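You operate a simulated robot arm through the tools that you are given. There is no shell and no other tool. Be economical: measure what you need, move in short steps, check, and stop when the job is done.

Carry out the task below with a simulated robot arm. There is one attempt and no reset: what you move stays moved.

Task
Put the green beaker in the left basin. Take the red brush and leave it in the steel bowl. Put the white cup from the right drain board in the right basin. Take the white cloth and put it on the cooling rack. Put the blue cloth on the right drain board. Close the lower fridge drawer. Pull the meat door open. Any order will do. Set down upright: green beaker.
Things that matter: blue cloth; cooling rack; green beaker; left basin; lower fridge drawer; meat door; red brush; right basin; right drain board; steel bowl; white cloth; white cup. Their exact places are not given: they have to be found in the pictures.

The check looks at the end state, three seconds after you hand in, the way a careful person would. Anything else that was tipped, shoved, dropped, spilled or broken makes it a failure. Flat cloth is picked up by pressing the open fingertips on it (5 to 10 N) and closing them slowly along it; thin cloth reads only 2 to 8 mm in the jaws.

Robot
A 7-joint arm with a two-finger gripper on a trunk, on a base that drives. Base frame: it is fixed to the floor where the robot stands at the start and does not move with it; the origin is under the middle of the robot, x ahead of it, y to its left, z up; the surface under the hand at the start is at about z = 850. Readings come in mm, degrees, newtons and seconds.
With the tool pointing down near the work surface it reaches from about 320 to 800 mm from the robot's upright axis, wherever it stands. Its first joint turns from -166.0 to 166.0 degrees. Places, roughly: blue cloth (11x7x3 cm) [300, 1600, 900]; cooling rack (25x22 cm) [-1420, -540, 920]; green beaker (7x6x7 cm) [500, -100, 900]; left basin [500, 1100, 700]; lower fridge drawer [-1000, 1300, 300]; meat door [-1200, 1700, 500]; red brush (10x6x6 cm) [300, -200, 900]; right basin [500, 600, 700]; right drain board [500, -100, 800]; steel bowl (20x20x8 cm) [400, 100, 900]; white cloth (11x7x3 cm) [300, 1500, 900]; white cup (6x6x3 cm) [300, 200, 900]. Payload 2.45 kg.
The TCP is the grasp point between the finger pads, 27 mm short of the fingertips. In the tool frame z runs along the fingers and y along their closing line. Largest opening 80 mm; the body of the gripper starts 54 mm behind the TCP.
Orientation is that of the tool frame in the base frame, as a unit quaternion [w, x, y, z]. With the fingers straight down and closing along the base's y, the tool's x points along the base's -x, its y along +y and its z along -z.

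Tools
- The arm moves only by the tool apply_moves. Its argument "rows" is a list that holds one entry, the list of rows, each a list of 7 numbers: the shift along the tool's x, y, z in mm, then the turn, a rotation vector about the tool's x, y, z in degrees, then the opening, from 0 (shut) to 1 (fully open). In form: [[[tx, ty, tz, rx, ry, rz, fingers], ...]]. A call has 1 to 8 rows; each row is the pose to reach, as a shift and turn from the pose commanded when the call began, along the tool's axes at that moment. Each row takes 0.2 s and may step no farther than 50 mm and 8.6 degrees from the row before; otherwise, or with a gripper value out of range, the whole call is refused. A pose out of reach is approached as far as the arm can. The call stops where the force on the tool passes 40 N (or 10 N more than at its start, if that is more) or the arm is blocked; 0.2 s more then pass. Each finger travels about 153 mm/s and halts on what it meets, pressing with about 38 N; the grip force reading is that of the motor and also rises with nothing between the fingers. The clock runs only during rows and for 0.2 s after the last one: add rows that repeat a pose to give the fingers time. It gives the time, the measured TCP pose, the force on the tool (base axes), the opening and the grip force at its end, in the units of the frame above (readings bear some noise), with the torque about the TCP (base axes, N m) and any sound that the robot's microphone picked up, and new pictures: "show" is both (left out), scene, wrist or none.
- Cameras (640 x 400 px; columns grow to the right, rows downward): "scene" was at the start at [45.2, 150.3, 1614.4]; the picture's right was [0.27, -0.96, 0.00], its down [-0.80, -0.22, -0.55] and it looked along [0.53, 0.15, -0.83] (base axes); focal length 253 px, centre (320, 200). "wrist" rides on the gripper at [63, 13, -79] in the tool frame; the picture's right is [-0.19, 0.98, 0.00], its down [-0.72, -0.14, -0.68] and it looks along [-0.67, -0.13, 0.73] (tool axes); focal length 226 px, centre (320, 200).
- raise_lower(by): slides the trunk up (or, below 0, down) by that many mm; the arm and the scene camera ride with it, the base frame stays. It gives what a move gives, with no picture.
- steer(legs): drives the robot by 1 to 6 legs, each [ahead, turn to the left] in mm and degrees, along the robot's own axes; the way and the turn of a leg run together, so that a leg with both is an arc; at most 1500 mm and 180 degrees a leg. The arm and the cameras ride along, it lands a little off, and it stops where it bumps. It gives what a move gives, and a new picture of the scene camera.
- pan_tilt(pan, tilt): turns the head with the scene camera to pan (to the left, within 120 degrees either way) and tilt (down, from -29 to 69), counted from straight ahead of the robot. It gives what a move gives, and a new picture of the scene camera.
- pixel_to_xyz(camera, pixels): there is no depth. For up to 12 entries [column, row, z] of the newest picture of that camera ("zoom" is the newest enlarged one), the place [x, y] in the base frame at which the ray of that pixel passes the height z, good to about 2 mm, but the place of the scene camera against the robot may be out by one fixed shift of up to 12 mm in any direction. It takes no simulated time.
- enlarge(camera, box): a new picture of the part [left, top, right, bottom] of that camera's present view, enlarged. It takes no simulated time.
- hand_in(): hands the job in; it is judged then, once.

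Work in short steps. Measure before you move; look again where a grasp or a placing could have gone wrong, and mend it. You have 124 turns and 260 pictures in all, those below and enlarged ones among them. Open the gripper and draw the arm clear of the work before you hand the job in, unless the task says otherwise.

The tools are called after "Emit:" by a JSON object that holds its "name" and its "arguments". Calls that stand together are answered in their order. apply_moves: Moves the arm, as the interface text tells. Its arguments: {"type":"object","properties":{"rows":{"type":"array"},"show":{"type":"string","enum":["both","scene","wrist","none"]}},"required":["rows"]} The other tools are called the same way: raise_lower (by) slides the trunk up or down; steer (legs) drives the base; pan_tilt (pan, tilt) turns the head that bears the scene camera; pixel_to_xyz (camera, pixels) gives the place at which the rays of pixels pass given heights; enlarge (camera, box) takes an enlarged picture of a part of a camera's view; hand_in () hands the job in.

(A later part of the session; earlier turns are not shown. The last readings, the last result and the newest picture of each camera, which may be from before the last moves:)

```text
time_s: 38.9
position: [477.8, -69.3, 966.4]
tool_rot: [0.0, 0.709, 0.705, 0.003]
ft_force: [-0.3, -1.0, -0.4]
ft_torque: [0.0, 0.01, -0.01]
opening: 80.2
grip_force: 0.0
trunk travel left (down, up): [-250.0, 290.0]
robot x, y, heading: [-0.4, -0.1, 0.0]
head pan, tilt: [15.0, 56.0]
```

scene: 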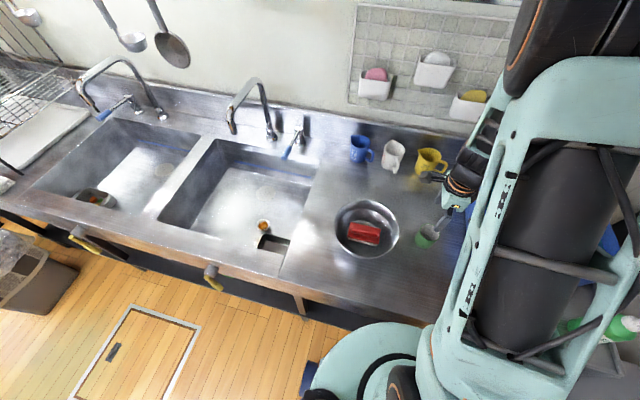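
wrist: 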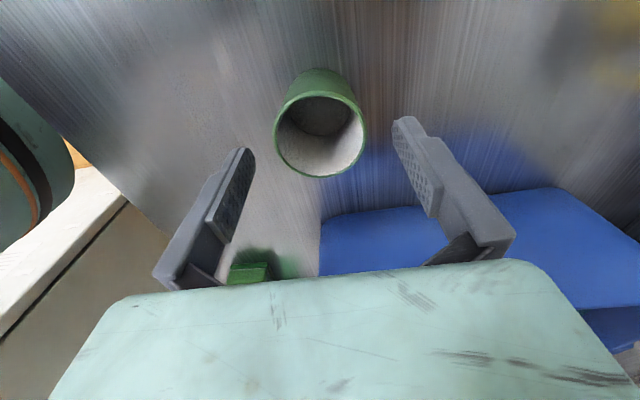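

Centred between the fingers. Descend 62 mm and close.

Emit:
{"name": "apply_moves", "arguments": {"rows": [[[0, 0, 30, 0, 0, 0, 1], [0, 0, 55, 0, 0, 0, 1], [0, 0, 64, 0, 0, 0, 1], [0, 0, 64, 0, 0, 0, 0.8], [0, 0, 64, 0, 0, 0, 0.7], [0, 0, 64, 0, 0, 0, 0.6], [0, 0, 64, 0, 0, 0, 0.5], [0, 0, 64, 0, 0, 0, 0.5]]], "show": "wrist"}}

```text
time_s: 40.6
position: [477.4, -70.6, 903.4]
tool_rot: [-0.001, 0.71, 0.704, 0.004]
ft_force: [0.0, -0.4, -0.3]
ft_torque: [-0.01, 0.02, 0.02]
opening: 57.7
grip_force: 38.2
trunk travel left (down, up): [-250.0, 290.0]
robot x, y, heading: [-2.5, -0.8, -0.1]
head pan, tilt: [15.0, 56.0]
```

wrist: 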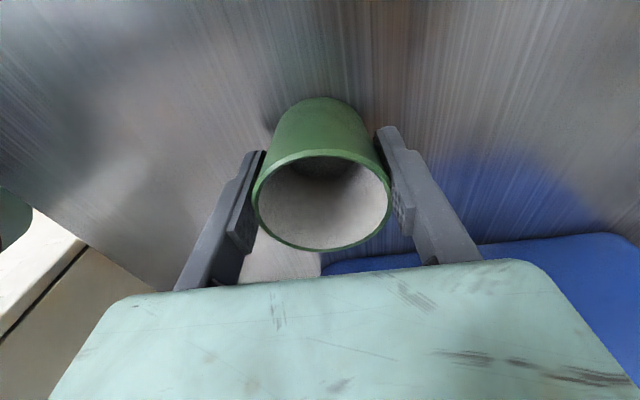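

Held (58 mm). Lift and draw in close for driving; also look left for the driving lane.

Emit:
{"name": "apply_moves", "arguments": {"rows": [[[0, 0, -30, 0, 0, 0, 0.5], [0, 0, -75, 0, 0, 0, 0.5], [0, 0, -120, 0, 0, 0, 0.5], [0, 0, -165, 0, 0, 0, 0.5], [20, -35, -190, 0, 0, 0, 0.5], [45, -70, -190, 0, 0, 0, 0.5], [70, -90, -190, 0, 0, 0, 0.5]]], "show": "wrist"}}

Emit:
{"name": "pan_tilt", "arguments": {"pan": 80, "tilt": 45}}

```text
time_s: 42.2
position: [388.9, 0.2, 1092.9]
tool_rot: [-0.001, 0.709, 0.705, 0.003]
ft_force: [-0.5, -0.1, -0.4]
ft_torque: [-0.01, 0.01, 0.03]
opening: 57.7
grip_force: 37.7
trunk travel left (down, up): [-250.0, 290.0]
robot x, y, heading: [-1.5, 0.9, 0.0]
head pan, tilt: [15.0, 56.0]
```

wrist: 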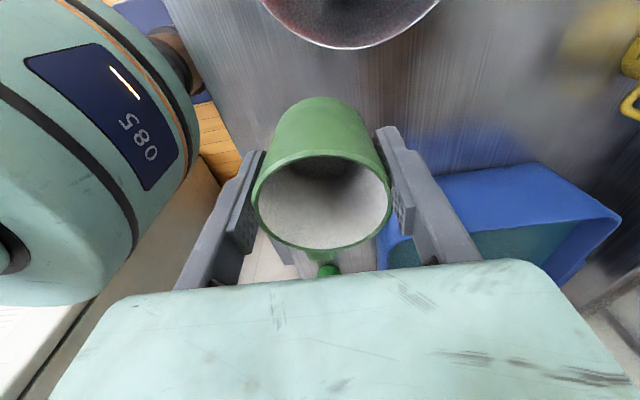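

```text
time_s: 43.6
position: [387.4, 0.2, 1094.3]
tool_rot: [-0.001, 0.71, 0.704, 0.003]
ft_force: [-0.2, -1.8, -0.6]
ft_torque: [0.01, -0.01, -0.02]
opening: 57.6
grip_force: 37.8
trunk travel left (down, up): [-250.0, 290.0]
robot x, y, heading: [0.7, 1.1, 0.1]
head pan, tilt: [80.0, 45.0]
```

scene: 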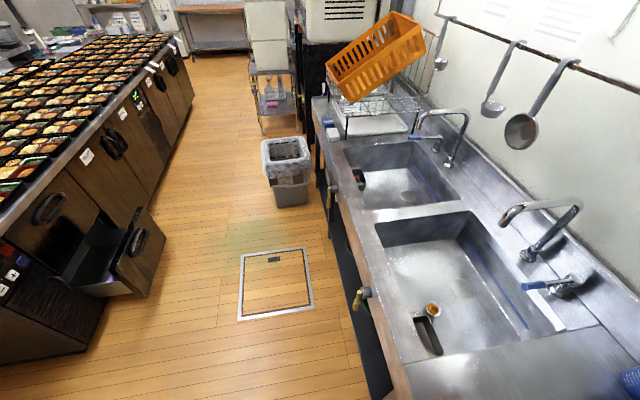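

Great view of the aisle: bin at (288,180), open drawer at (120,260). Measure floor positions of obstacles.

Emit:
{"name": "pixel_to_xyz", "arguments": {"camera": "scene", "pixels": [[265, 175, 100], [278, 206, 0], [308, 203, 0], [242, 318, 0], [312, 305, 0], [150, 295, 300], [165, 235, 450], [330, 125, 870], [330, 190, 700], [360, 300, 700], [110, 295, 250], [145, 240, 400]]}}

Emit:
{"name": "enlarge", "arguments": {"camera": "scene", "box": [260, 80, 400, 220]}}

Emit:
{"name": "enlarge", "arguments": {"camera": "scene", "box": [0, 60, 210, 360]}}

```text
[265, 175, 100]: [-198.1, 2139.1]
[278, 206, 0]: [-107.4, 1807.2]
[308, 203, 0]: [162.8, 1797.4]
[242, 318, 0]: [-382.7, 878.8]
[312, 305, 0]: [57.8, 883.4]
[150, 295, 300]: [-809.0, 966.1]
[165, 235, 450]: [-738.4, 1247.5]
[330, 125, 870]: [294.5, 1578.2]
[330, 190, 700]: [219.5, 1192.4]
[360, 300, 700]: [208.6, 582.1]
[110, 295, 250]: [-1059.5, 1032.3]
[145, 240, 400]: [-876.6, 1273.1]
```

```text
2.86 times, centred on (330, 150) of scene
```

zoom: 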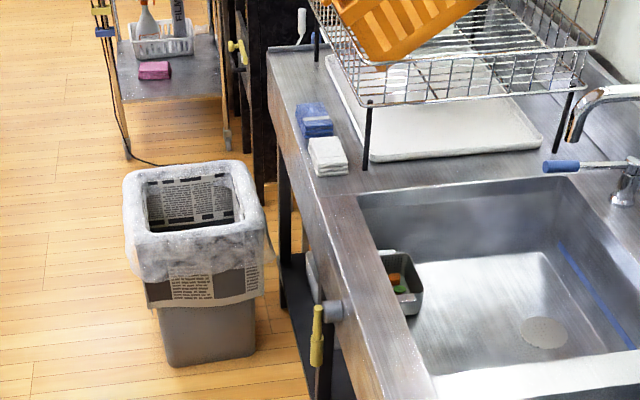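

```text
1.33 times, centred on (105, 210) of scene
```

zoom: 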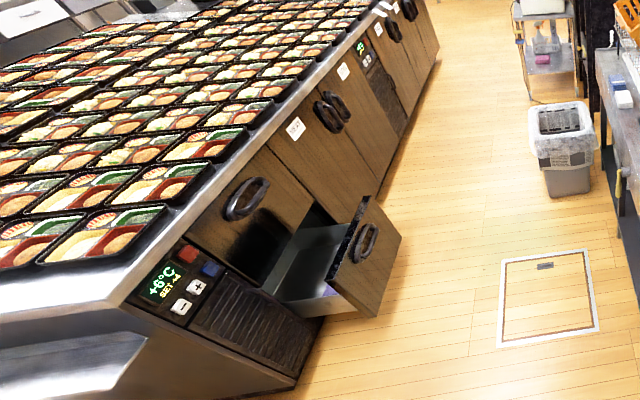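

Lane along x = 0 is clear up to the bin (y ≈ 1780). Drive: turn left 90, ahead 1070, turn right 90.

Emit:
{"name": "steer", "arguments": {"legs": [[0, 90], [1070, 0], [0, -90]]}}

Emit:
{"name": "pan_tilt", "arguments": {"pan": 15, "tilt": 56}}

```text
time_s: 46.1
position: [295.0, 241.9, 1092.5]
tool_rot: [-0.003, 0.432, 0.902, 0.001]
ft_force: [0.5, 0.9, -1.0]
ft_torque: [-0.05, 0.08, 0.0]
opening: 57.6
grip_force: 37.9
trunk travel left (down, up): [-250.0, 290.0]
robot x, y, heading: [-4.9, -5.7, 38.0]
head pan, tilt: [80.0, 45.0]
stopped in leg 1: the robot was blocked; the commanded pose is now the measured one
```

scene: 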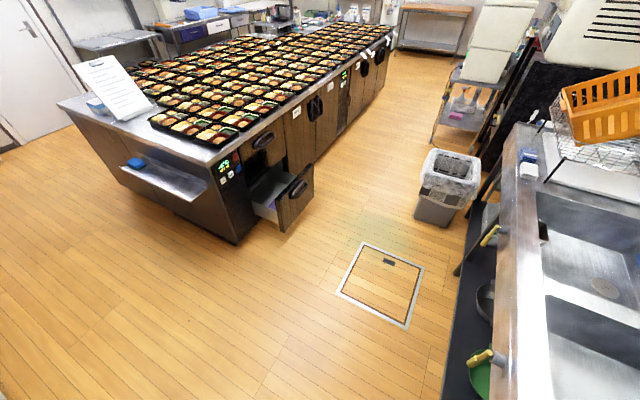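

```text
time_s: 47.4
position: [295.7, 241.9, 1094.5]
tool_rot: [-0.002, 0.432, 0.902, 0.003]
ft_force: [-0.2, -0.3, -0.4]
ft_torque: [0.0, 0.01, -0.01]
opening: 57.5
grip_force: 37.8
trunk travel left (down, up): [-250.0, 290.0]
robot x, y, heading: [-6.7, -4.7, 37.9]
head pan, tilt: [15.0, 56.0]
```

scene: 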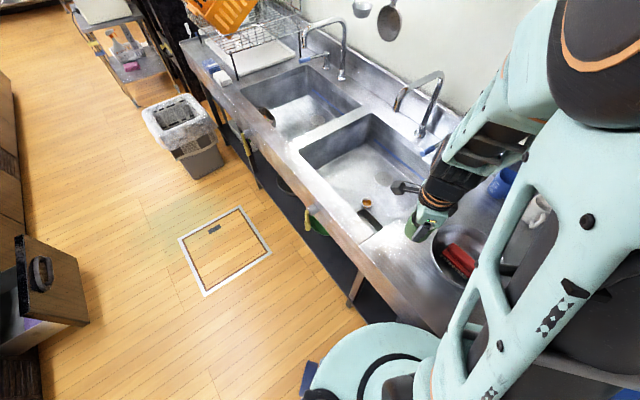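

A base corner met the counter front. Back off 200 mm first, then finish the turn and drive in a lane farther from the counter.

Emit:
{"name": "steer", "arguments": {"legs": [[-220, 0], [0, 52], [1190, 0], [0, -90]]}}

```text
time_s: 48.7
position: [204.2, 171.6, 1093.5]
tool_rot: [-0.002, 0.431, 0.902, 0.003]
ft_force: [0.1, 0.0, -0.2]
ft_torque: [-0.01, 0.03, 0.04]
opening: 57.5
grip_force: 37.9
trunk travel left (down, up): [-250.0, 290.0]
robot x, y, heading: [-92.8, -74.9, 38.0]
head pan, tilt: [15.0, 56.0]
stopped in leg 1: the robot was blocked; the commanded pose is now the measured one
```

scene: 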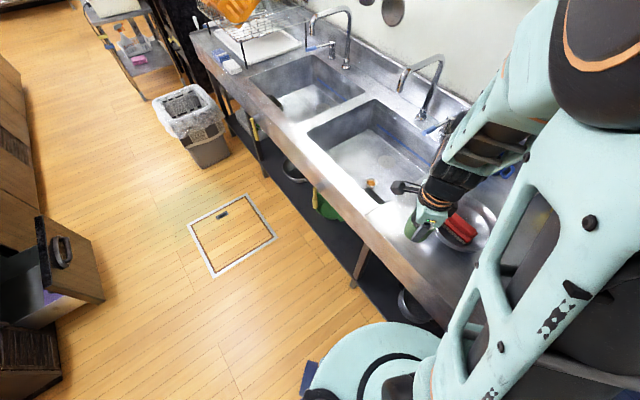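

Blocked behind too. Look behind-right to see what's there.

Emit:
{"name": "pan_tilt", "arguments": {"pan": -115, "tilt": 55}}

Emit:
{"name": "pan_tilt", "arguments": {"pan": 115, "tilt": 60}}

```text
time_s: 50.9
position: [203.6, 171.3, 1093.7]
tool_rot: [-0.002, 0.431, 0.902, 0.002]
ft_force: [-0.5, 0.0, -0.9]
ft_torque: [0.04, 0.01, -0.02]
opening: 57.5
grip_force: 37.5
trunk travel left (down, up): [-250.0, 290.0]
robot x, y, heading: [-94.5, -77.4, 38.0]
head pan, tilt: [-115.0, 55.0]
```

scene: 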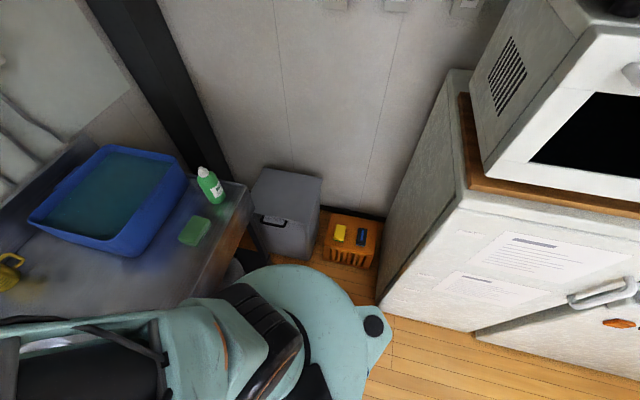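

```text
time_s: 54.1
position: [203.1, 170.9, 1094.7]
tool_rot: [-0.002, 0.431, 0.902, 0.003]
ft_force: [-0.1, 0.6, -1.4]
ft_torque: [-0.01, -0.01, 0.02]
opening: 57.5
grip_force: 38.0
trunk travel left (down, up): [-250.0, 290.0]
robot x, y, heading: [-93.3, -78.7, 38.1]
head pan, tilt: [115.0, 60.0]
```

scene: 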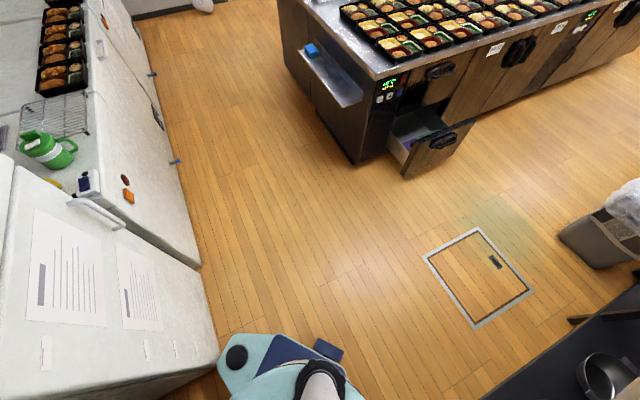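

The base has rear outriggers with knobs; the right one is by the white cabinet and crate. Measure these.

Emit:
{"name": "pixel_to_xyz", "arguments": {"camera": "scene", "pixels": [[237, 357, 250], [237, 357, 150], [330, 350, 150], [217, 352, 0], [200, 265, 0], [200, 265, 100], [60, 115, 920], [380, 160, 0], [403, 178, 300], [470, 125, 500], [445, 325, 0]]}}

Emit:
{"name": "pan_tilt", "arguments": {"pan": -110, "tilt": 69}}

```text
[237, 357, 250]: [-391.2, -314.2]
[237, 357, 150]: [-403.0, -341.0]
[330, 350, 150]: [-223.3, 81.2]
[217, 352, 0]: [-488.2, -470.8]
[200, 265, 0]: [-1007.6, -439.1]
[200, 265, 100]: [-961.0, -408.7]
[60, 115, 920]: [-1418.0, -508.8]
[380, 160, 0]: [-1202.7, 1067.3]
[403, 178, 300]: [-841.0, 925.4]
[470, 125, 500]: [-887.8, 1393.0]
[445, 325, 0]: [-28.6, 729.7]
```

```text
time_s: 57.4
position: [203.8, 169.9, 1094.0]
tool_rot: [-0.003, 0.431, 0.903, 0.002]
ft_force: [-0.1, -1.1, -1.0]
ft_torque: [0.02, 0.01, -0.01]
opening: 57.5
grip_force: 37.4
trunk travel left (down, up): [-250.0, 290.0]
robot x, y, heading: [-94.4, -73.7, 38.0]
head pan, tilt: [-110.0, 68.8]
```

scene: 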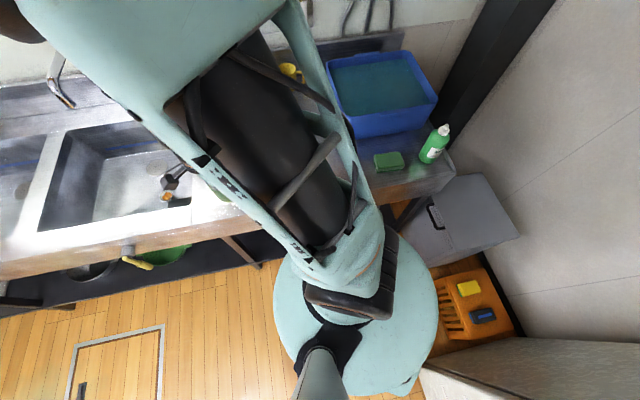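

Only one knob, directly behind (radius ≈ 385). Plan: turn back to heading 0, back up 400, then arc left and drive the lane at x ≈ -190.

Emit:
{"name": "steer", "arguments": {"legs": [[0, -38], [-400, 0], [471, 90], [860, 0], [0, -90]]}}

Emit:
{"name": "pan_tilt", "arguments": {"pan": 15, "tilt": 56}}

```text
time_s: 59.1
position: [309.2, 41.4, 1093.0]
tool_rot: [-0.003, 0.605, 0.796, 0.002]
ft_force: [-0.6, 0.4, -1.0]
ft_torque: [-0.03, 0.02, 0.0]
opening: 57.7
grip_force: 37.9
trunk travel left (down, up): [-250.0, 290.0]
robot x, y, heading: [-63.2, -55.6, 24.0]
head pan, tilt: [-110.0, 68.8]
stopped in leg 1: the robot was blocked; the commanded pose is now the measured one
```

scene: 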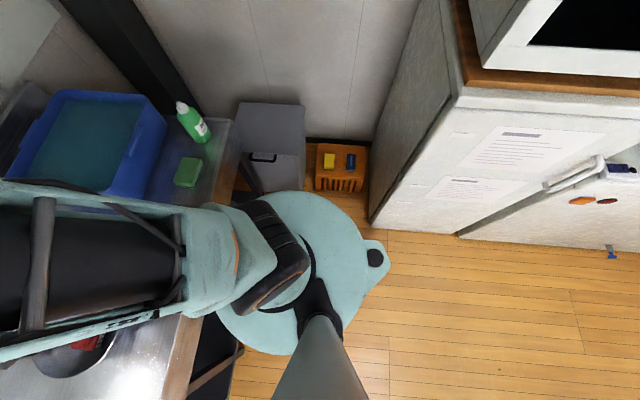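

```text
time_s: 61.1
position: [307.0, 44.2, 1093.3]
tool_rot: [-0.002, 0.605, 0.797, 0.003]
ft_force: [0.1, -0.9, -0.5]
ft_torque: [0.0, 0.0, -0.03]
opening: 57.4
grip_force: 37.7
trunk travel left (down, up): [-250.0, 290.0]
robot x, y, heading: [-67.1, -55.7, 24.2]
head pan, tilt: [15.0, 56.0]
```

scene: 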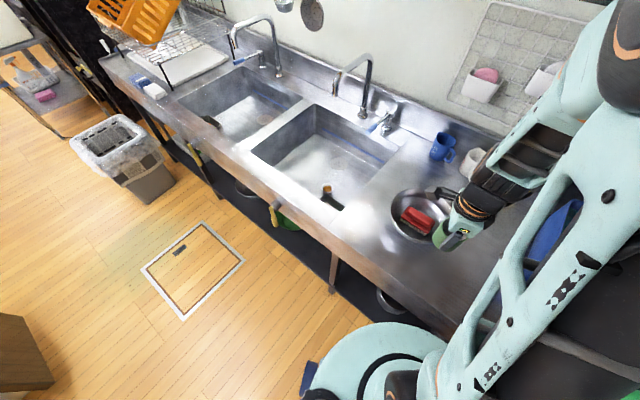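

Turning drifted the base forward against the counter. Back straight out along the present heading (knob is clear of the cabinet), then straighten.

Emit:
{"name": "steer", "arguments": {"legs": [[-180, 0]]}}

```text
time_s: 61.9
position: [306.8, 43.6, 1093.0]
tool_rot: [-0.003, 0.604, 0.797, 0.002]
ft_force: [0.3, -0.1, 0.3]
ft_torque: [0.01, 0.01, -0.03]
opening: 57.5
grip_force: 37.8
trunk travel left (down, up): [-250.0, 290.0]
robot x, y, heading: [-67.7, -62.0, 24.2]
head pan, tilt: [15.0, 56.0]
stopped in leg 1: the robot was blocked; the commanded pose is now the measured one
```

scene: 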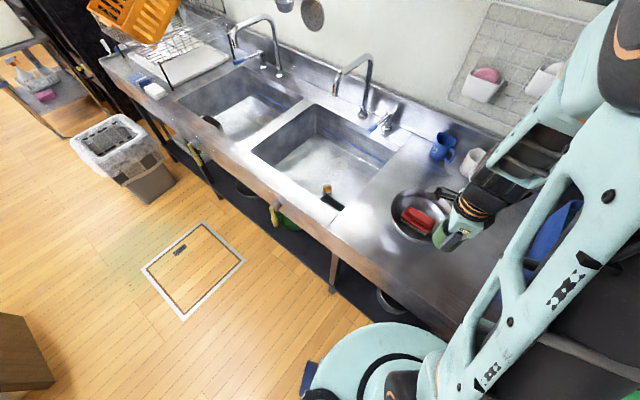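

Blocked behind at this heading. Go forward to the starting spot, straighten to heading 0 there, then back straight out.

Emit:
{"name": "steer", "arguments": {"legs": [[65, 0], [0, -24], [-430, 0]]}}

```text
time_s: 66.3
position: [-54.4, -92.4, 1093.9]
tool_rot: [-0.001, 0.756, 0.655, 0.003]
ft_force: [0.0, 0.4, 0.2]
ft_torque: [-0.02, -0.01, 0.01]
opening: 57.6
grip_force: 38.1
trunk travel left (down, up): [-250.0, 290.0]
robot x, y, heading: [-437.0, -32.6, 0.4]
head pan, tilt: [15.0, 56.0]
```

scene: 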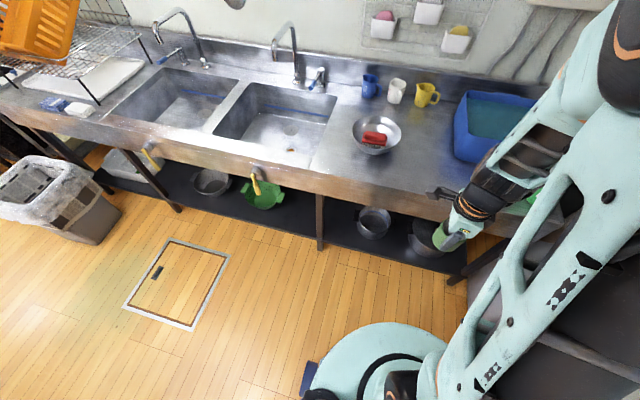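

Free now at (-437,-33). Arc left and drive to y ≈ 1070, then face the counter.

Emit:
{"name": "steer", "arguments": {"legs": [[377, 90], [860, 0], [0, -90]]}}

```text
time_s: 68.9
position: [40.0, 215.5, 1093.8]
tool_rot: [-0.004, 0.484, 0.875, 0.001]
ft_force: [-0.1, -0.1, -0.3]
ft_torque: [0.02, 0.01, 0.01]
opening: 57.8
grip_force: 38.3
trunk travel left (down, up): [-250.0, 290.0]
robot x, y, heading: [-290.0, 11.7, 29.2]
head pan, tilt: [15.0, 56.0]
stopped in leg 1: the robot was blocked; the commanded pose is now the measured one
```

scene: 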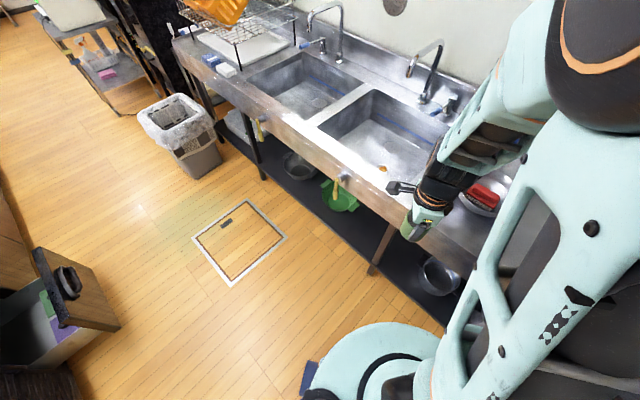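

Blocked again. Look to the right and behind for what's touching.

Emit:
{"name": "pan_tilt", "arguments": {"pan": -118, "tilt": 50}}

Emit:
{"name": "pan_tilt", "arguments": {"pan": 119, "tilt": 65}}

```text
time_s: 71.0
position: [39.4, 213.1, 1093.0]
tool_rot: [-0.002, 0.485, 0.875, 0.002]
ft_force: [-0.1, -0.2, -0.7]
ft_torque: [0.01, 0.02, -0.01]
opening: 57.8
grip_force: 38.4
trunk travel left (down, up): [-250.0, 290.0]
robot x, y, heading: [-286.7, 13.9, 29.4]
head pan, tilt: [-118.0, 50.0]
```

scene: 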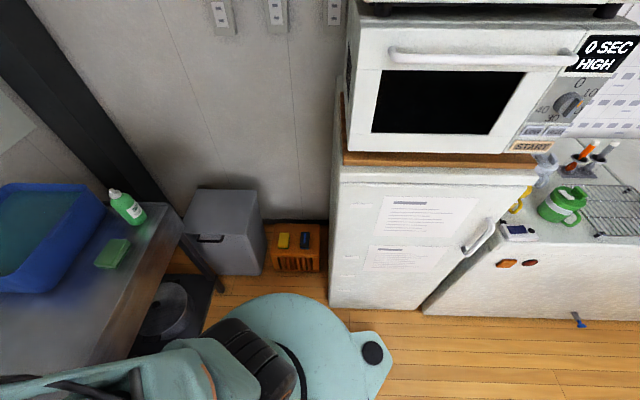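

```text
time_s: 74.4
position: [38.8, 213.4, 1093.6]
tool_rot: [-0.003, 0.485, 0.875, 0.002]
ft_force: [0.7, 0.1, -1.3]
ft_torque: [-0.01, 0.01, 0.0]
opening: 57.5
grip_force: 38.1
trunk travel left (down, up): [-250.0, 290.0]
robot x, y, heading: [-292.4, 8.1, 29.1]
head pan, tilt: [119.0, 65.0]
```

scene: 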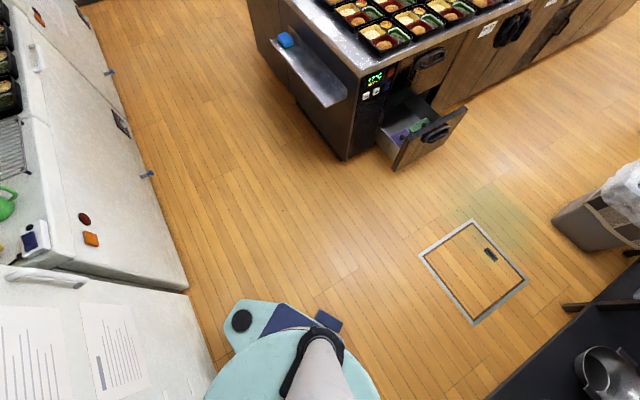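

Measure the cabinet face and base outline.

Emit:
{"name": "pixel_to_xyz", "arguments": {"camera": "scene", "pixels": [[187, 290, 0], [187, 290, 100], [214, 368, 0], [214, 368, 100], [240, 320, 0], [240, 320, 100], [240, 320, 300], [205, 395, 200], [330, 320, 200], [227, 303, 200], [180, 265, 0]]}}

```text
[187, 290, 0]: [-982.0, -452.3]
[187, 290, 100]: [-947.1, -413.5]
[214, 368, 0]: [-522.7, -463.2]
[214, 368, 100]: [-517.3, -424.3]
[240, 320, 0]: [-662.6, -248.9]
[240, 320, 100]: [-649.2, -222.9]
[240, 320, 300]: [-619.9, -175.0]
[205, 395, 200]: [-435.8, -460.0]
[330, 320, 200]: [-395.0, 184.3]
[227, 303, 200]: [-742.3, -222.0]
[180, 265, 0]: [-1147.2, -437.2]
```

I need the base's true size. Look right again and triangulate the knob and disc edge.

Emit:
{"name": "pan_tilt", "arguments": {"pan": -118, "tilt": 60}}

```text
time_s: 77.7
position: [39.4, 213.2, 1093.7]
tool_rot: [-0.003, 0.485, 0.874, 0.002]
ft_force: [0.1, -0.2, -0.6]
ft_torque: [-0.04, 0.01, 0.04]
opening: 57.6
grip_force: 37.7
trunk travel left (down, up): [-250.0, 290.0]
robot x, y, heading: [-289.2, 10.2, 29.4]
head pan, tilt: [-118.0, 60.0]
```

scene: 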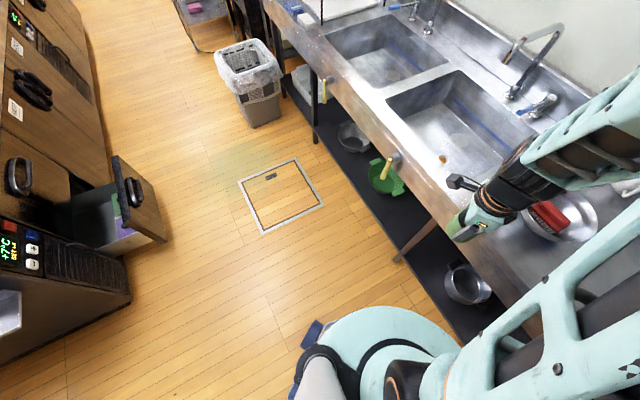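

The picture was caught mid-turn. Take it again.

Emit:
{"name": "pixel_to_xyz", "arguments": {"camera": "scene", "pixels": [[400, 308, 0], [400, 308, 150], [400, 308, 300], [455, 348, 0], [455, 348, 150], [455, 348, 300], [432, 312, 0], [396, 260, 0]]}}

Emit:
{"name": "pan_tilt", "arguments": {"pan": -119, "tilt": 60}}

```text
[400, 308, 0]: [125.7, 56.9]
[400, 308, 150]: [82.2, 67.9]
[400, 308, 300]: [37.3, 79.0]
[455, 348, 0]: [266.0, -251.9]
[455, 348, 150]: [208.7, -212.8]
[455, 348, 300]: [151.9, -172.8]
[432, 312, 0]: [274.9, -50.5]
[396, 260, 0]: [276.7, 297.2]
```

```text
time_s: 78.3
position: [38.6, 213.7, 1093.7]
tool_rot: [-0.003, 0.486, 0.874, 0.001]
ft_force: [0.4, 0.6, 0.0]
ft_torque: [0.02, 0.04, 0.01]
opening: 57.7
grip_force: 38.0
trunk travel left (down, up): [-250.0, 290.0]
robot x, y, heading: [-290.3, 9.2, 29.2]
head pan, tilt: [-119.0, 60.0]
```

scene: 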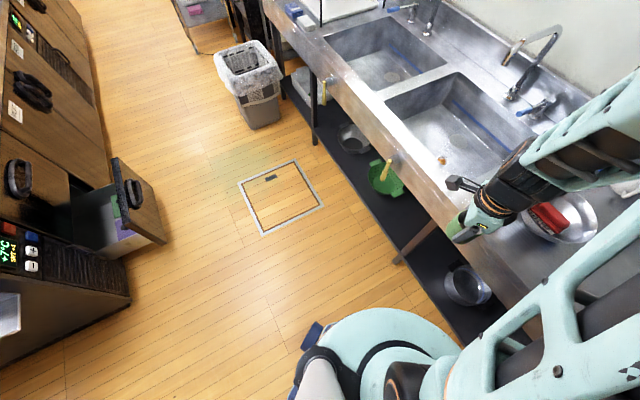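

The drive base is evidently about 700×600 (corners radius ≈ 460) and its rear corner met the cabinet. From here go ahead 80 mm; at (-215,50) a spin should just clear both sides.

Emit:
{"name": "steer", "arguments": {"legs": [[85, 0], [0, 61], [1020, 0]]}}

```text
time_s: 80.6
position: [53.9, 337.8, 1094.7]
tool_rot: [-0.003, 0.366, 0.931, 0.003]
ft_force: [-0.6, 0.0, -0.6]
ft_torque: [0.05, 0.0, -0.01]
opening: 57.7
grip_force: 37.6
trunk travel left (down, up): [-250.0, 290.0]
robot x, y, heading: [-208.1, 55.0, 39.9]
head pan, tilt: [-119.0, 60.0]
stopped in leg 2: the robot was blocked; the commanded pose is now the measured one
```

scene: 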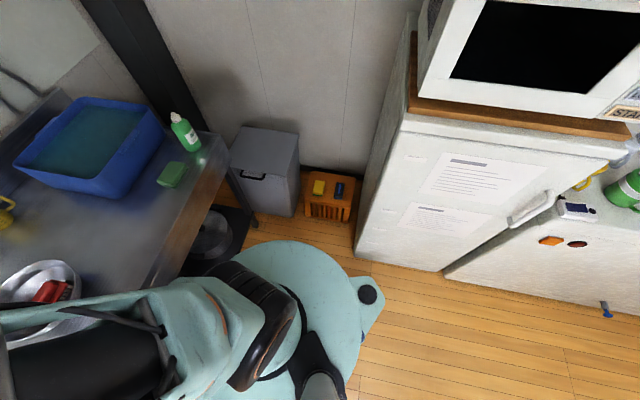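

Blocked again. Measure base and cabinet in this view.

Emit:
{"name": "pixel_to_xyz", "arguments": {"camera": "scene", "pixels": [[368, 295, 0], [368, 295, 150], [368, 295, 300], [290, 241, 0], [290, 241, 150], [290, 241, 300], [356, 258, 0], [442, 273, 0], [305, 212, 0], [215, 258, 0], [350, 220, 0], [245, 220, 0]]}}

Emit:
{"name": "enlarge", "arguments": {"camera": "scene", "box": [180, 180, 480, 400]}}

```text
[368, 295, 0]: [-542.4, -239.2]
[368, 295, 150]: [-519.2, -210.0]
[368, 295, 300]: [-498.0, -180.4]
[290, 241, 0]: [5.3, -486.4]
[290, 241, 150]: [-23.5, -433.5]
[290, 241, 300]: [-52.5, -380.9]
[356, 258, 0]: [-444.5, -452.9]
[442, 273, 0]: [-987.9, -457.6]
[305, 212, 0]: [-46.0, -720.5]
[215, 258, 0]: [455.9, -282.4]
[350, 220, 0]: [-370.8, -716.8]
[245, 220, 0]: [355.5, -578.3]
```

```text
1.82 times, centred on (330, 290) of scene
```

zoom: 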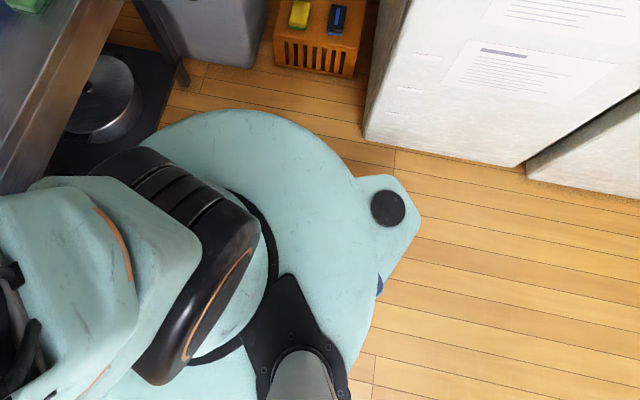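

Get more points of the base outline at z = 300 from the zoom.

Emit:
{"name": "pixel_to_xyz", "arguments": {"camera": "zoom", "pixels": [[165, 140, 300], [200, 117, 300], [245, 110, 300], [300, 130, 300], [340, 165, 300], [355, 180, 300], [395, 178, 300], [420, 215, 300], [383, 285, 300], [372, 330, 300], [352, 365, 300]]}}

```text
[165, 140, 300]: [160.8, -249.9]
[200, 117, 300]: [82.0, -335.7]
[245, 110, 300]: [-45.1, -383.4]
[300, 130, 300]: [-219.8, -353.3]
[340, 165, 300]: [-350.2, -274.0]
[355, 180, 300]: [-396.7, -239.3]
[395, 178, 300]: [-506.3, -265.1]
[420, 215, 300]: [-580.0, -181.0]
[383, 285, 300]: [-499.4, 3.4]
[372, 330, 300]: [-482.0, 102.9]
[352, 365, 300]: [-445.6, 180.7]
```

I'll try the other way: turn right to about -35°, which lets me reverse towards +y into open floor.

Emit:
{"name": "steer", "arguments": {"legs": [[-60, 0], [0, -72], [-500, 0]]}}

```text
time_s: 82.1
position: [52.3, 333.1, 1094.3]
tool_rot: [-0.004, 0.371, 0.929, 0.003]
ft_force: [-0.6, -0.2, -0.2]
ft_torque: [-0.02, 0.03, 0.02]
opening: 57.6
grip_force: 38.2
trunk travel left (down, up): [-250.0, 290.0]
robot x, y, heading: [-213.9, 54.2, 39.1]
head pan, tilt: [-119.0, 60.0]
stopped in leg 2: the robot was blocked; the commanded pose is now the measured one
```

scene: 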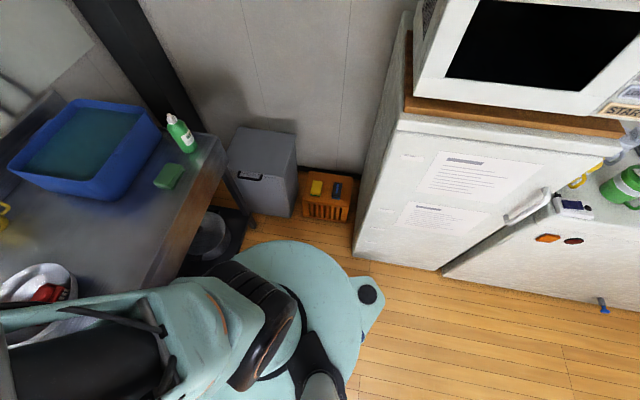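

Test single short legs to learn where it's held: reverse 100 first.

Emit:
{"name": "steer", "arguments": {"legs": [[-100, 0]]}}

```text
time_s: 82.8
position: [53.4, 334.1, 1094.0]
tool_rot: [-0.005, 0.371, 0.929, 0.003]
ft_force: [0.1, -0.4, -0.8]
ft_torque: [0.02, 0.0, 0.04]
opening: 57.7
grip_force: 37.7
trunk travel left (down, up): [-250.0, 290.0]
robot x, y, heading: [-215.7, 53.9, 39.2]
head pan, tilt: [-119.0, 60.0]
stopped in leg 1: the robot was blocked; the commanded pose is now the measured one
```

scene: 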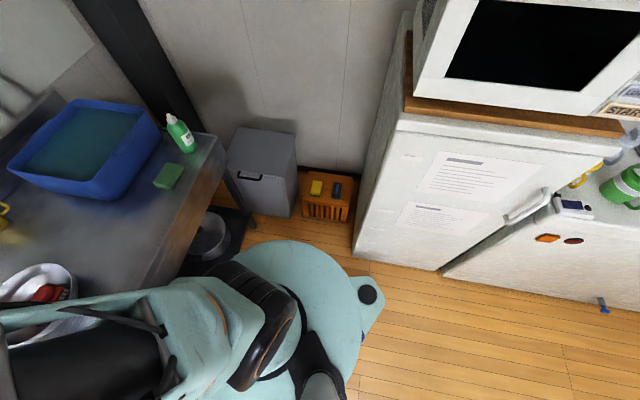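

No visible base contact, so perhaps a low elbow is touching something. Raise the trunk 250 mm and try again.

Emit:
{"name": "raise_lower", "arguments": {"by": 250}}

Emit:
{"name": "steer", "arguments": {"legs": [[0, 50]]}}

```text
time_s: 85.3
position: [53.4, 332.1, 1344.9]
tool_rot: [-0.004, 0.37, 0.929, 0.003]
ft_force: [0.2, -0.7, -0.9]
ft_torque: [-0.01, 0.01, -0.02]
opening: 57.8
grip_force: 38.2
trunk travel left (down, up): [-500.0, 40.0]
robot x, y, heading: [-215.9, 53.2, 38.8]
head pan, tilt: [-119.0, 60.0]
```

```text
time_s: 86.2
position: [50.3, 333.8, 1344.1]
tool_rot: [-0.004, 0.368, 0.93, 0.003]
ft_force: [-0.4, -0.6, 0.2]
ft_torque: [0.0, 0.03, 0.03]
opening: 57.7
grip_force: 37.8
trunk travel left (down, up): [-500.0, 40.0]
robot x, y, heading: [-213.4, 51.9, 38.8]
head pan, tilt: [-119.0, 60.0]
stopped in leg 1: the robot was blocked; the commanded pose is now the measured one
```

scene: 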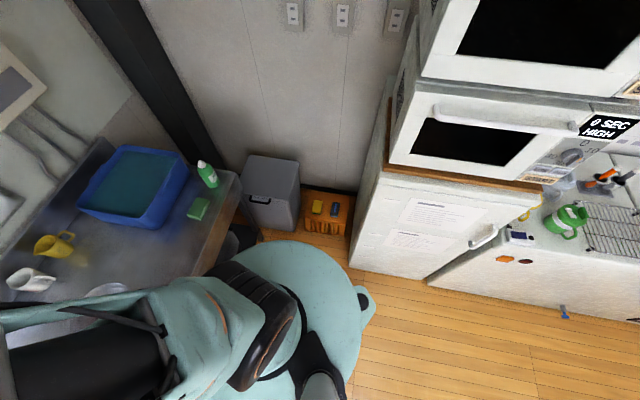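

Consistent picture now: the real base reaches ≈505 mm back and ±250 mm wide, and its rear edge touches the cabinet corner (-444,-453). Going forward 180 gives room to spin.

Emit:
{"name": "steer", "arguments": {"legs": [[180, 0], [0, 51], [910, 0], [0, -90]]}}

```text
time_s: 98.3
position: [311.3, 1128.5, 1344.9]
tool_rot: [-0.003, 0.658, 0.753, 0.004]
ft_force: [0.2, -0.6, -0.2]
ft_torque: [0.05, 0.03, 0.03]
opening: 57.5
grip_force: 38.2
trunk travel left (down, up): [-500.0, 40.0]
robot x, y, heading: [-66.2, 1078.4, 0.1]
head pan, tilt: [-119.0, 60.0]
```

scene: 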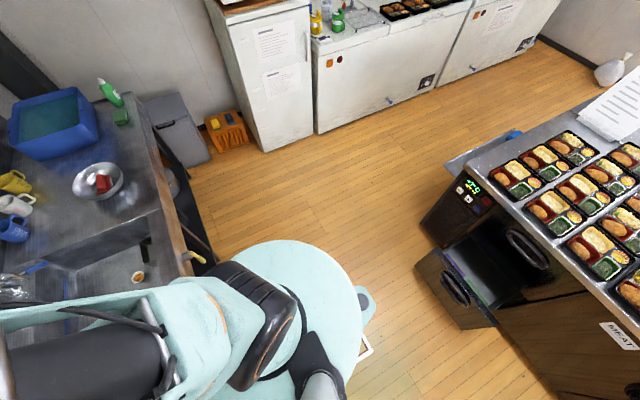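

Now at (-66,1078) facing the counter. Lower the trunk and look at the left basin.

Emit:
{"name": "raise_lower", "arguments": {"by": -250}}

Emit:
{"name": "pan_tilt", "arguments": {"pan": 20, "tilt": 50}}

```text
time_s: 100.9
position: [312.9, 1130.7, 1094.5]
tool_rot: [-0.002, 0.657, 0.754, 0.004]
ft_force: [-0.2, -0.2, 0.1]
ft_torque: [0.0, 0.01, 0.01]
opening: 57.7
grip_force: 38.8
trunk travel left (down, up): [-250.0, 290.0]
robot x, y, heading: [-72.4, 1082.8, 0.2]
head pan, tilt: [-119.0, 60.0]
```

```text
time_s: 103.1
position: [311.9, 1129.4, 1095.2]
tool_rot: [-0.003, 0.658, 0.753, 0.004]
ft_force: [0.4, -0.1, 0.8]
ft_torque: [0.0, -0.03, -0.02]
opening: 57.5
grip_force: 37.9
trunk travel left (down, up): [-250.0, 290.0]
robot x, y, heading: [-71.2, 1078.6, -0.0]
head pan, tilt: [20.0, 50.0]
```

scene: 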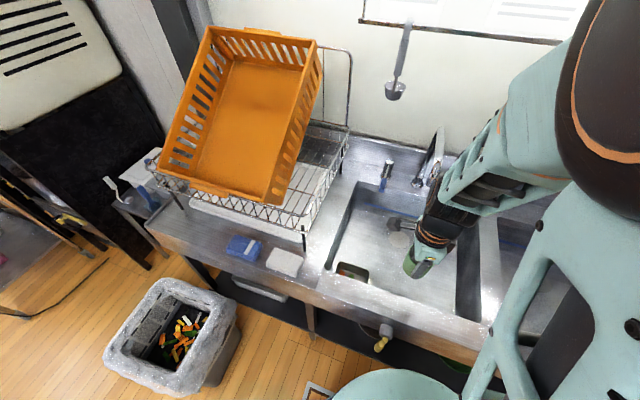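

Measure the drain and basin corners before placing.

Emit:
{"name": "pixel_to_xyz", "arguments": {"camera": "scene", "pixels": [[398, 238, 660], [352, 272, 660], [385, 165, 1000], [330, 268, 860], [345, 180, 860], [480, 215, 860], [242, 245, 890], [285, 260, 890]]}}

Emit:
{"name": "enlarge", "arguments": {"camera": "scene", "box": [310, 110, 510, 360]}}

```text
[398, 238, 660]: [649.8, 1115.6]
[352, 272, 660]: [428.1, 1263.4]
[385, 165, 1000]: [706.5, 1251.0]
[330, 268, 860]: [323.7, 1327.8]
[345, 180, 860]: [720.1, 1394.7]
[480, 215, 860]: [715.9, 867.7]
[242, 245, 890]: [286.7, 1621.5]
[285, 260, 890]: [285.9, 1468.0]
```

```text
1.60 times, centred on (410, 235) of scene
```

zoom: 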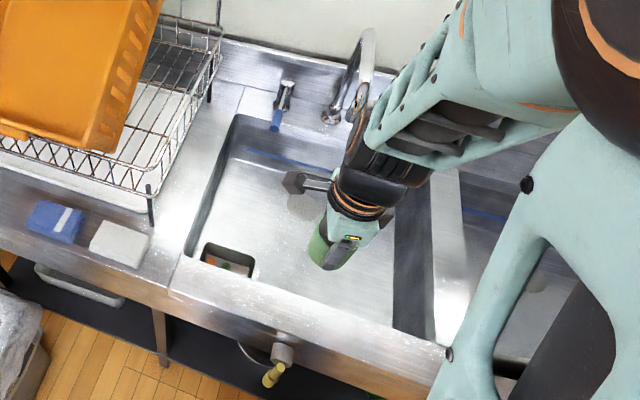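

Target (490,1080), clear of drain, caddy and spout. Move over it and start down.

Emit:
{"name": "apply_moves", "arguments": {"rows": [[[-18, 42, 0, 0, 0, 0, 0.5], [-36, 85, 0, 0, 0, 0, 0.5], [-55, 128, 0, 0, 0, 0, 0.5], [-73, 170, 0, 0, 0, 0, 0.5], [-73, 170, 45, 0, 0, 0, 0.5], [-73, 170, 90, 0, 0, 0, 0.5], [-73, 170, 135, 0, 0, 0, 0.5], [-73, 170, 180, 0, 0, 0, 0.5]]], "show": "both"}}

```text
time_s: 104.9
position: [490.8, 1081.8, 912.4]
tool_rot: [-0.002, 0.657, 0.754, 0.004]
ft_force: [1.1, -0.3, -0.3]
ft_torque: [-0.01, -0.02, 0.0]
opening: 57.6
grip_force: 37.5
trunk travel left (down, up): [-250.0, 290.0]
robot x, y, heading: [-71.0, 1080.9, 0.1]
head pan, tilt: [20.0, 50.0]
```

scene: 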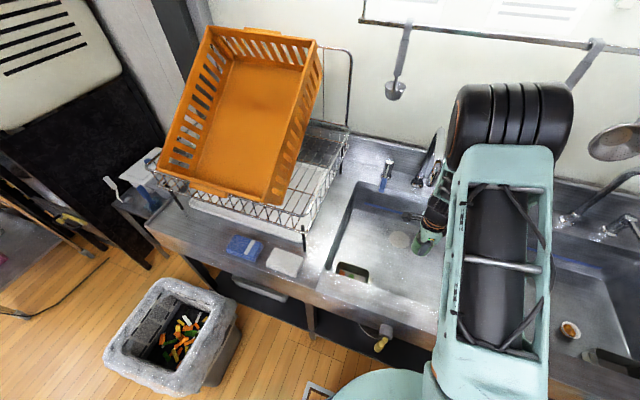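
wrist: 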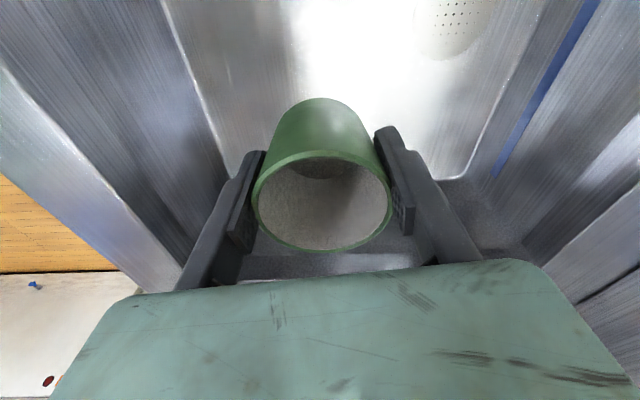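

Good position; continue down to about z = 722.

Emit:
{"name": "apply_moves", "arguments": {"rows": [[[0, 0, 45, 0, 0, 0, 0.5], [0, 0, 90, 0, 0, 0, 0.5], [0, 0, 130, 0, 0, 0, 0.5], [0, 0, 165, 0, 0, 0, 0.5], [0, 0, 185, 0, 0, 0, 0.5], [0, 0, 192, 0, 0, 0, 0.5]]], "show": "wrist"}}

Emit:
{"name": "apply_moves", "arguments": {"rows": [[[0, 0, 3, 0, 0, 0, 0.5], [0, 0, 6, 0, 0, 0, 0.5], [0, 0, 9, 0, 0, 0, 0.5], [0, 0, 12, 0, 0, 0, 0.5], [0, 0, 15, 0, 0, 0, 0.5], [0, 0, 18, 0, 0, 0, 0.5], [0, 0, 21, 0, 0, 0, 0.5], [0, 0, 24, 0, 0, 0, 0.5]]], "show": "wrist"}}

```text
time_s: 106.3
position: [491.3, 1083.8, 721.9]
tool_rot: [-0.002, 0.657, 0.754, 0.004]
ft_force: [0.6, -0.2, 0.4]
ft_torque: [-0.01, 0.01, -0.02]
opening: 57.8
grip_force: 37.8
trunk travel left (down, up): [-250.0, 290.0]
robot x, y, heading: [-70.1, 1076.8, 0.3]
head pan, tilt: [20.0, 50.0]
```

wrist: 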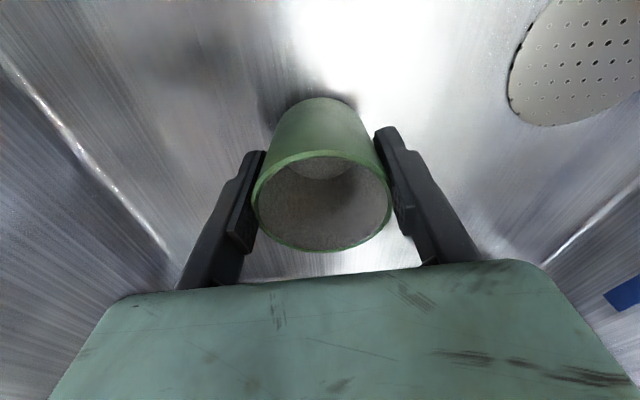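

```text
time_s: 108.1
position: [490.0, 1083.4, 699.1]
tool_rot: [-0.001, 0.658, 0.753, 0.005]
ft_force: [-3.1, 1.3, 34.0]
ft_torque: [-0.07, -0.07, -0.03]
opening: 57.7
grip_force: 38.1
trunk travel left (down, up): [-250.0, 290.0]
robot x, y, heading: [-70.0, 1076.7, 0.1]
head pan, tilt: [20.0, 50.0]
```

wrist: 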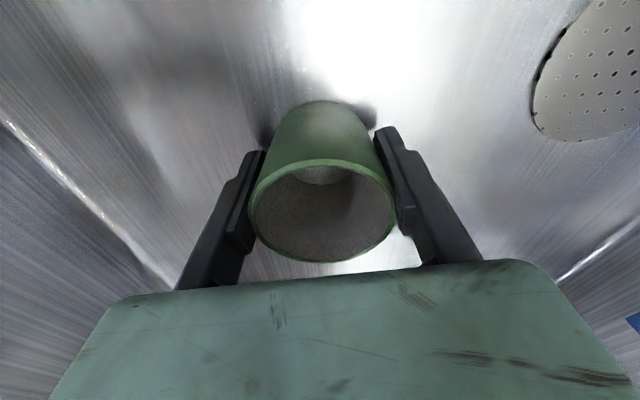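

Beaker is on the floor (34 N). Ease up slightly, open, and rise straight out.

Emit:
{"name": "apply_moves", "arguments": {"rows": [[[0, 0, -3, 0, 0, 0, 0.6], [0, 0, -3, 0, 0, 0, 0.85], [0, 0, -3, 0, 0, 0, 1], [0, 0, -3, 0, 0, 0, 1], [0, 0, -40, 0, 0, 0, 1], [0, 0, -85, 0, 0, 0, 1], [0, 0, -130, 0, 0, 0, 1], [0, 0, -175, 0, 0, 0, 1]]], "show": "none"}}

Emit:
{"name": "apply_moves", "arguments": {"rows": [[[0, 0, -45, 0, 0, 0, 1], [0, 0, -90, 0, 0, 0, 1], [0, 0, -135, 0, 0, 0, 1], [0, 0, -180, 0, 0, 0, 1], [0, 0, -210, 0, 0, 0, 1]]], "show": "wrist"}}

```text
time_s: 109.9
position: [491.0, 1082.3, 873.5]
tool_rot: [-0.003, 0.658, 0.753, 0.004]
ft_force: [0.0, -0.1, -0.3]
ft_torque: [0.02, 0.03, 0.02]
opening: 80.1
grip_force: 0.0
trunk travel left (down, up): [-250.0, 290.0]
robot x, y, heading: [-70.2, 1083.6, 0.3]
head pan, tilt: [20.0, 50.0]
```

```text
time_s: 111.1
position: [490.1, 1079.9, 1083.0]
tool_rot: [-0.003, 0.658, 0.753, 0.004]
ft_force: [-0.7, -0.4, 0.2]
ft_torque: [-0.01, 0.04, 0.01]
opening: 79.9
grip_force: 0.1
trunk travel left (down, up): [-250.0, 290.0]
robot x, y, heading: [-70.4, 1078.5, -0.1]
head pan, tilt: [20.0, 50.0]
```

wrist: 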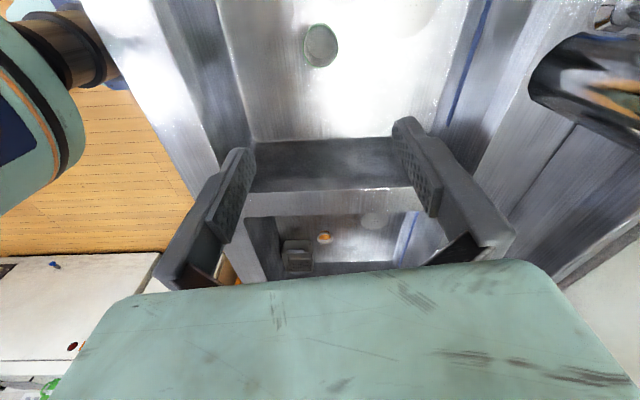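

Beaker stands upright in the left basin. Check the clearance of the rack and orange basket over the cloths.

Emit:
{"name": "pan_tilt", "arguments": {"pan": 35, "tilt": 45}}

```text
time_s: 111.9
position: [491.1, 1079.0, 1082.9]
tool_rot: [-0.002, 0.658, 0.753, 0.004]
ft_force: [0.7, -0.5, -0.3]
ft_torque: [-0.02, -0.04, 0.04]
opening: 80.0
grip_force: 0.0
trunk travel left (down, up): [-250.0, 290.0]
robot x, y, heading: [-66.3, 1081.4, 0.3]
head pan, tilt: [35.0, 45.0]
```

scene: 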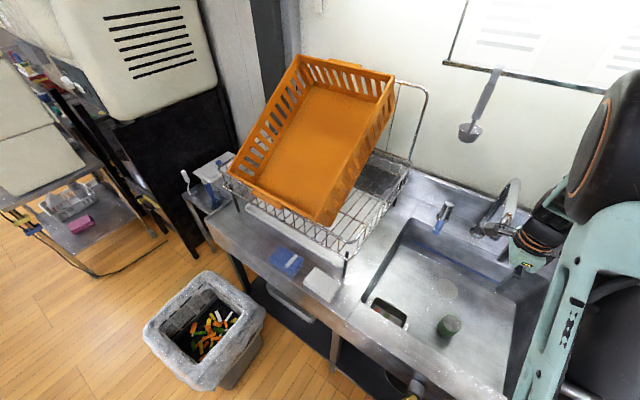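

Emit:
{"name": "enlarge", "arguments": {"camera": "scene", "box": [200, 160, 420, 330]}}

Emit:
{"name": "pixel_to_xyz", "arguments": {"camera": "scene", "pixels": [[345, 283, 860], [345, 255, 960], [330, 225, 1000], [330, 225, 950], [236, 207, 860], [230, 190, 960], [286, 262, 890], [322, 286, 890], [350, 320, 860], [215, 240, 860]]}}

```text
2.35 times, centred on (310, 245) of scene
```

zoom: 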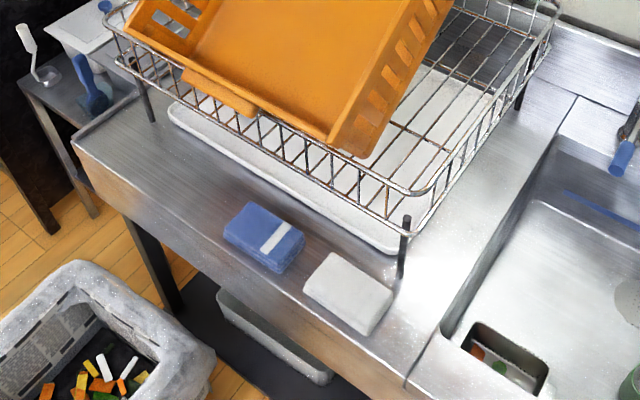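

```text
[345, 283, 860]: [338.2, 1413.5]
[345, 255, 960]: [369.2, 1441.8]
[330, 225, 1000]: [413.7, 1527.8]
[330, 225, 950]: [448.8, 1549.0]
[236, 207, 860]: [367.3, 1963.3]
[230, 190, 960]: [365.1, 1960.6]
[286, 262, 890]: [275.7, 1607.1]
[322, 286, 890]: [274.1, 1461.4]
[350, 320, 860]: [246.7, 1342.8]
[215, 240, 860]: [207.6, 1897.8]
```

Rack front is at x ≈ 350, so the hand must stay at x ≈ 276. Retract first, then go along the edge towards the cloths, closing line along x.

Emit:
{"name": "apply_moves", "arguments": {"rows": [[[33, -30, 0, 0, 0, 2, 1], [65, -60, 0, 0, 0, 4, 1], [98, -90, 0, 0, 0, 6, 1], [131, -120, 0, 0, 0, 7.8, 1], [163, -150, 0, 0, 0, 7.8, 1], [196, -180, 0, 0, 0, 7.8, 1], [240, -176, 0, 0, 0, 7.8, 1], [285, -170, 0, 0, 0, 7.8, 1]]], "show": "none"}}

Emit:
{"name": "apply_moves", "arguments": {"rows": [[[45, 0, 0, 0, 0, 0, 1], [90, 0, 0, 0, 0, 0, 1], [135, 0, 0, 0, 0, 0, 1], [180, 0, 0, 0, 0, 0, 1], [180, 0, 0, 0, 0, 0, 1]]], "show": "both"}}

```text
time_s: 113.7
position: [283.8, 1342.0, 1085.6]
tool_rot: [-0.002, 0.708, 0.706, 0.004]
ft_force: [0.6, -0.1, 0.2]
ft_torque: [-0.03, 0.01, -0.02]
opening: 79.9
grip_force: 0.1
trunk travel left (down, up): [-250.0, 290.0]
robot x, y, heading: [-70.4, 1079.3, -0.1]
head pan, tilt: [35.0, 45.0]
```

```text
time_s: 114.3
position: [285.8, 1408.9, 1084.7]
tool_rot: [0.002, 0.715, 0.699, -0.005]
ft_force: [-0.9, -12.2, 6.7]
ft_torque: [-0.02, -0.27, -0.59]
opening: 76.7
grip_force: 0.0
trunk travel left (down, up): [-250.0, 290.0]
robot x, y, heading: [-74.8, 1080.2, -0.0]
head pan, tilt: [35.0, 45.0]
stopped in row 2: the force on the tool passed its limit at 56 N (the readings are from after the stop); the commanded pose is now the measured one
```

scene: 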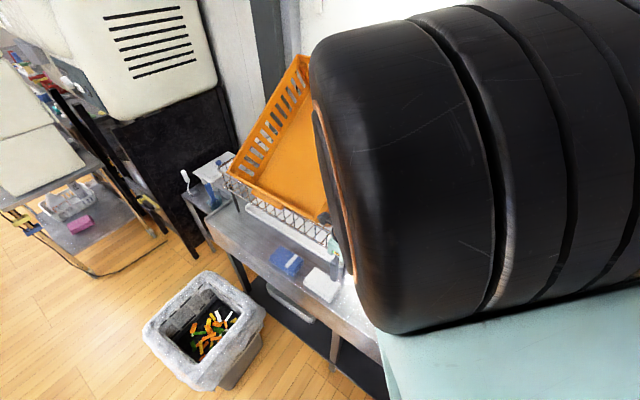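
wrist: 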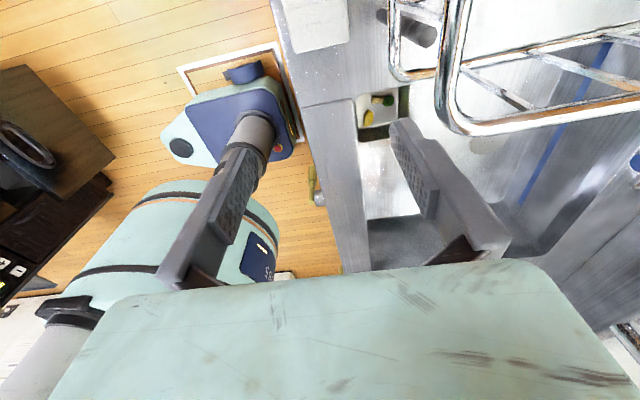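

The right finger touched the rack rim. Back off and measure the rim.

Emit:
{"name": "apply_moves", "arguments": {"rows": [[[-30, -10, 0, 0, 0, 0, 1], [-60, -25, 0, 0, 0, 0, 1], [-60, -25, 0, 0, 0, 0, 1]]], "show": "both"}}

```text
time_s: 115.1
position: [259.4, 1352.2, 1084.7]
tool_rot: [0.0, 0.713, 0.701, -0.003]
ft_force: [-0.2, 0.0, -1.1]
ft_torque: [-0.02, -0.01, -0.02]
opening: 80.0
grip_force: 0.0
trunk travel left (down, up): [-250.0, 290.0]
robot x, y, heading: [-72.8, 1079.9, 0.0]
head pan, tilt: [35.0, 45.0]
```

scene: 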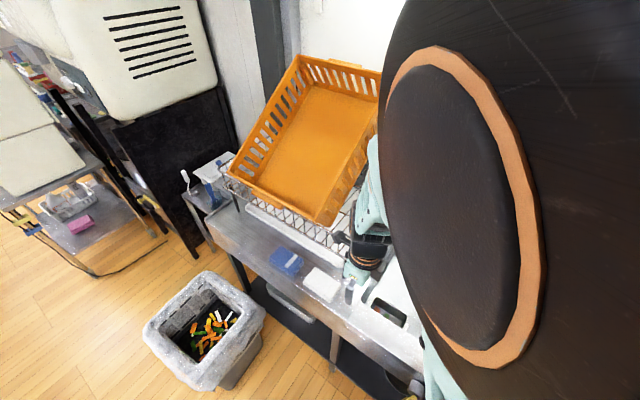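
wrist: 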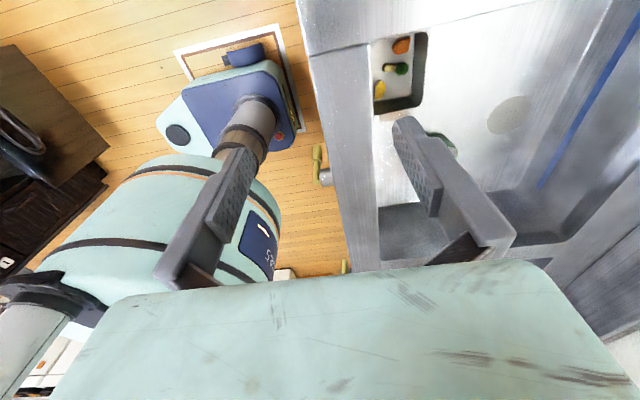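

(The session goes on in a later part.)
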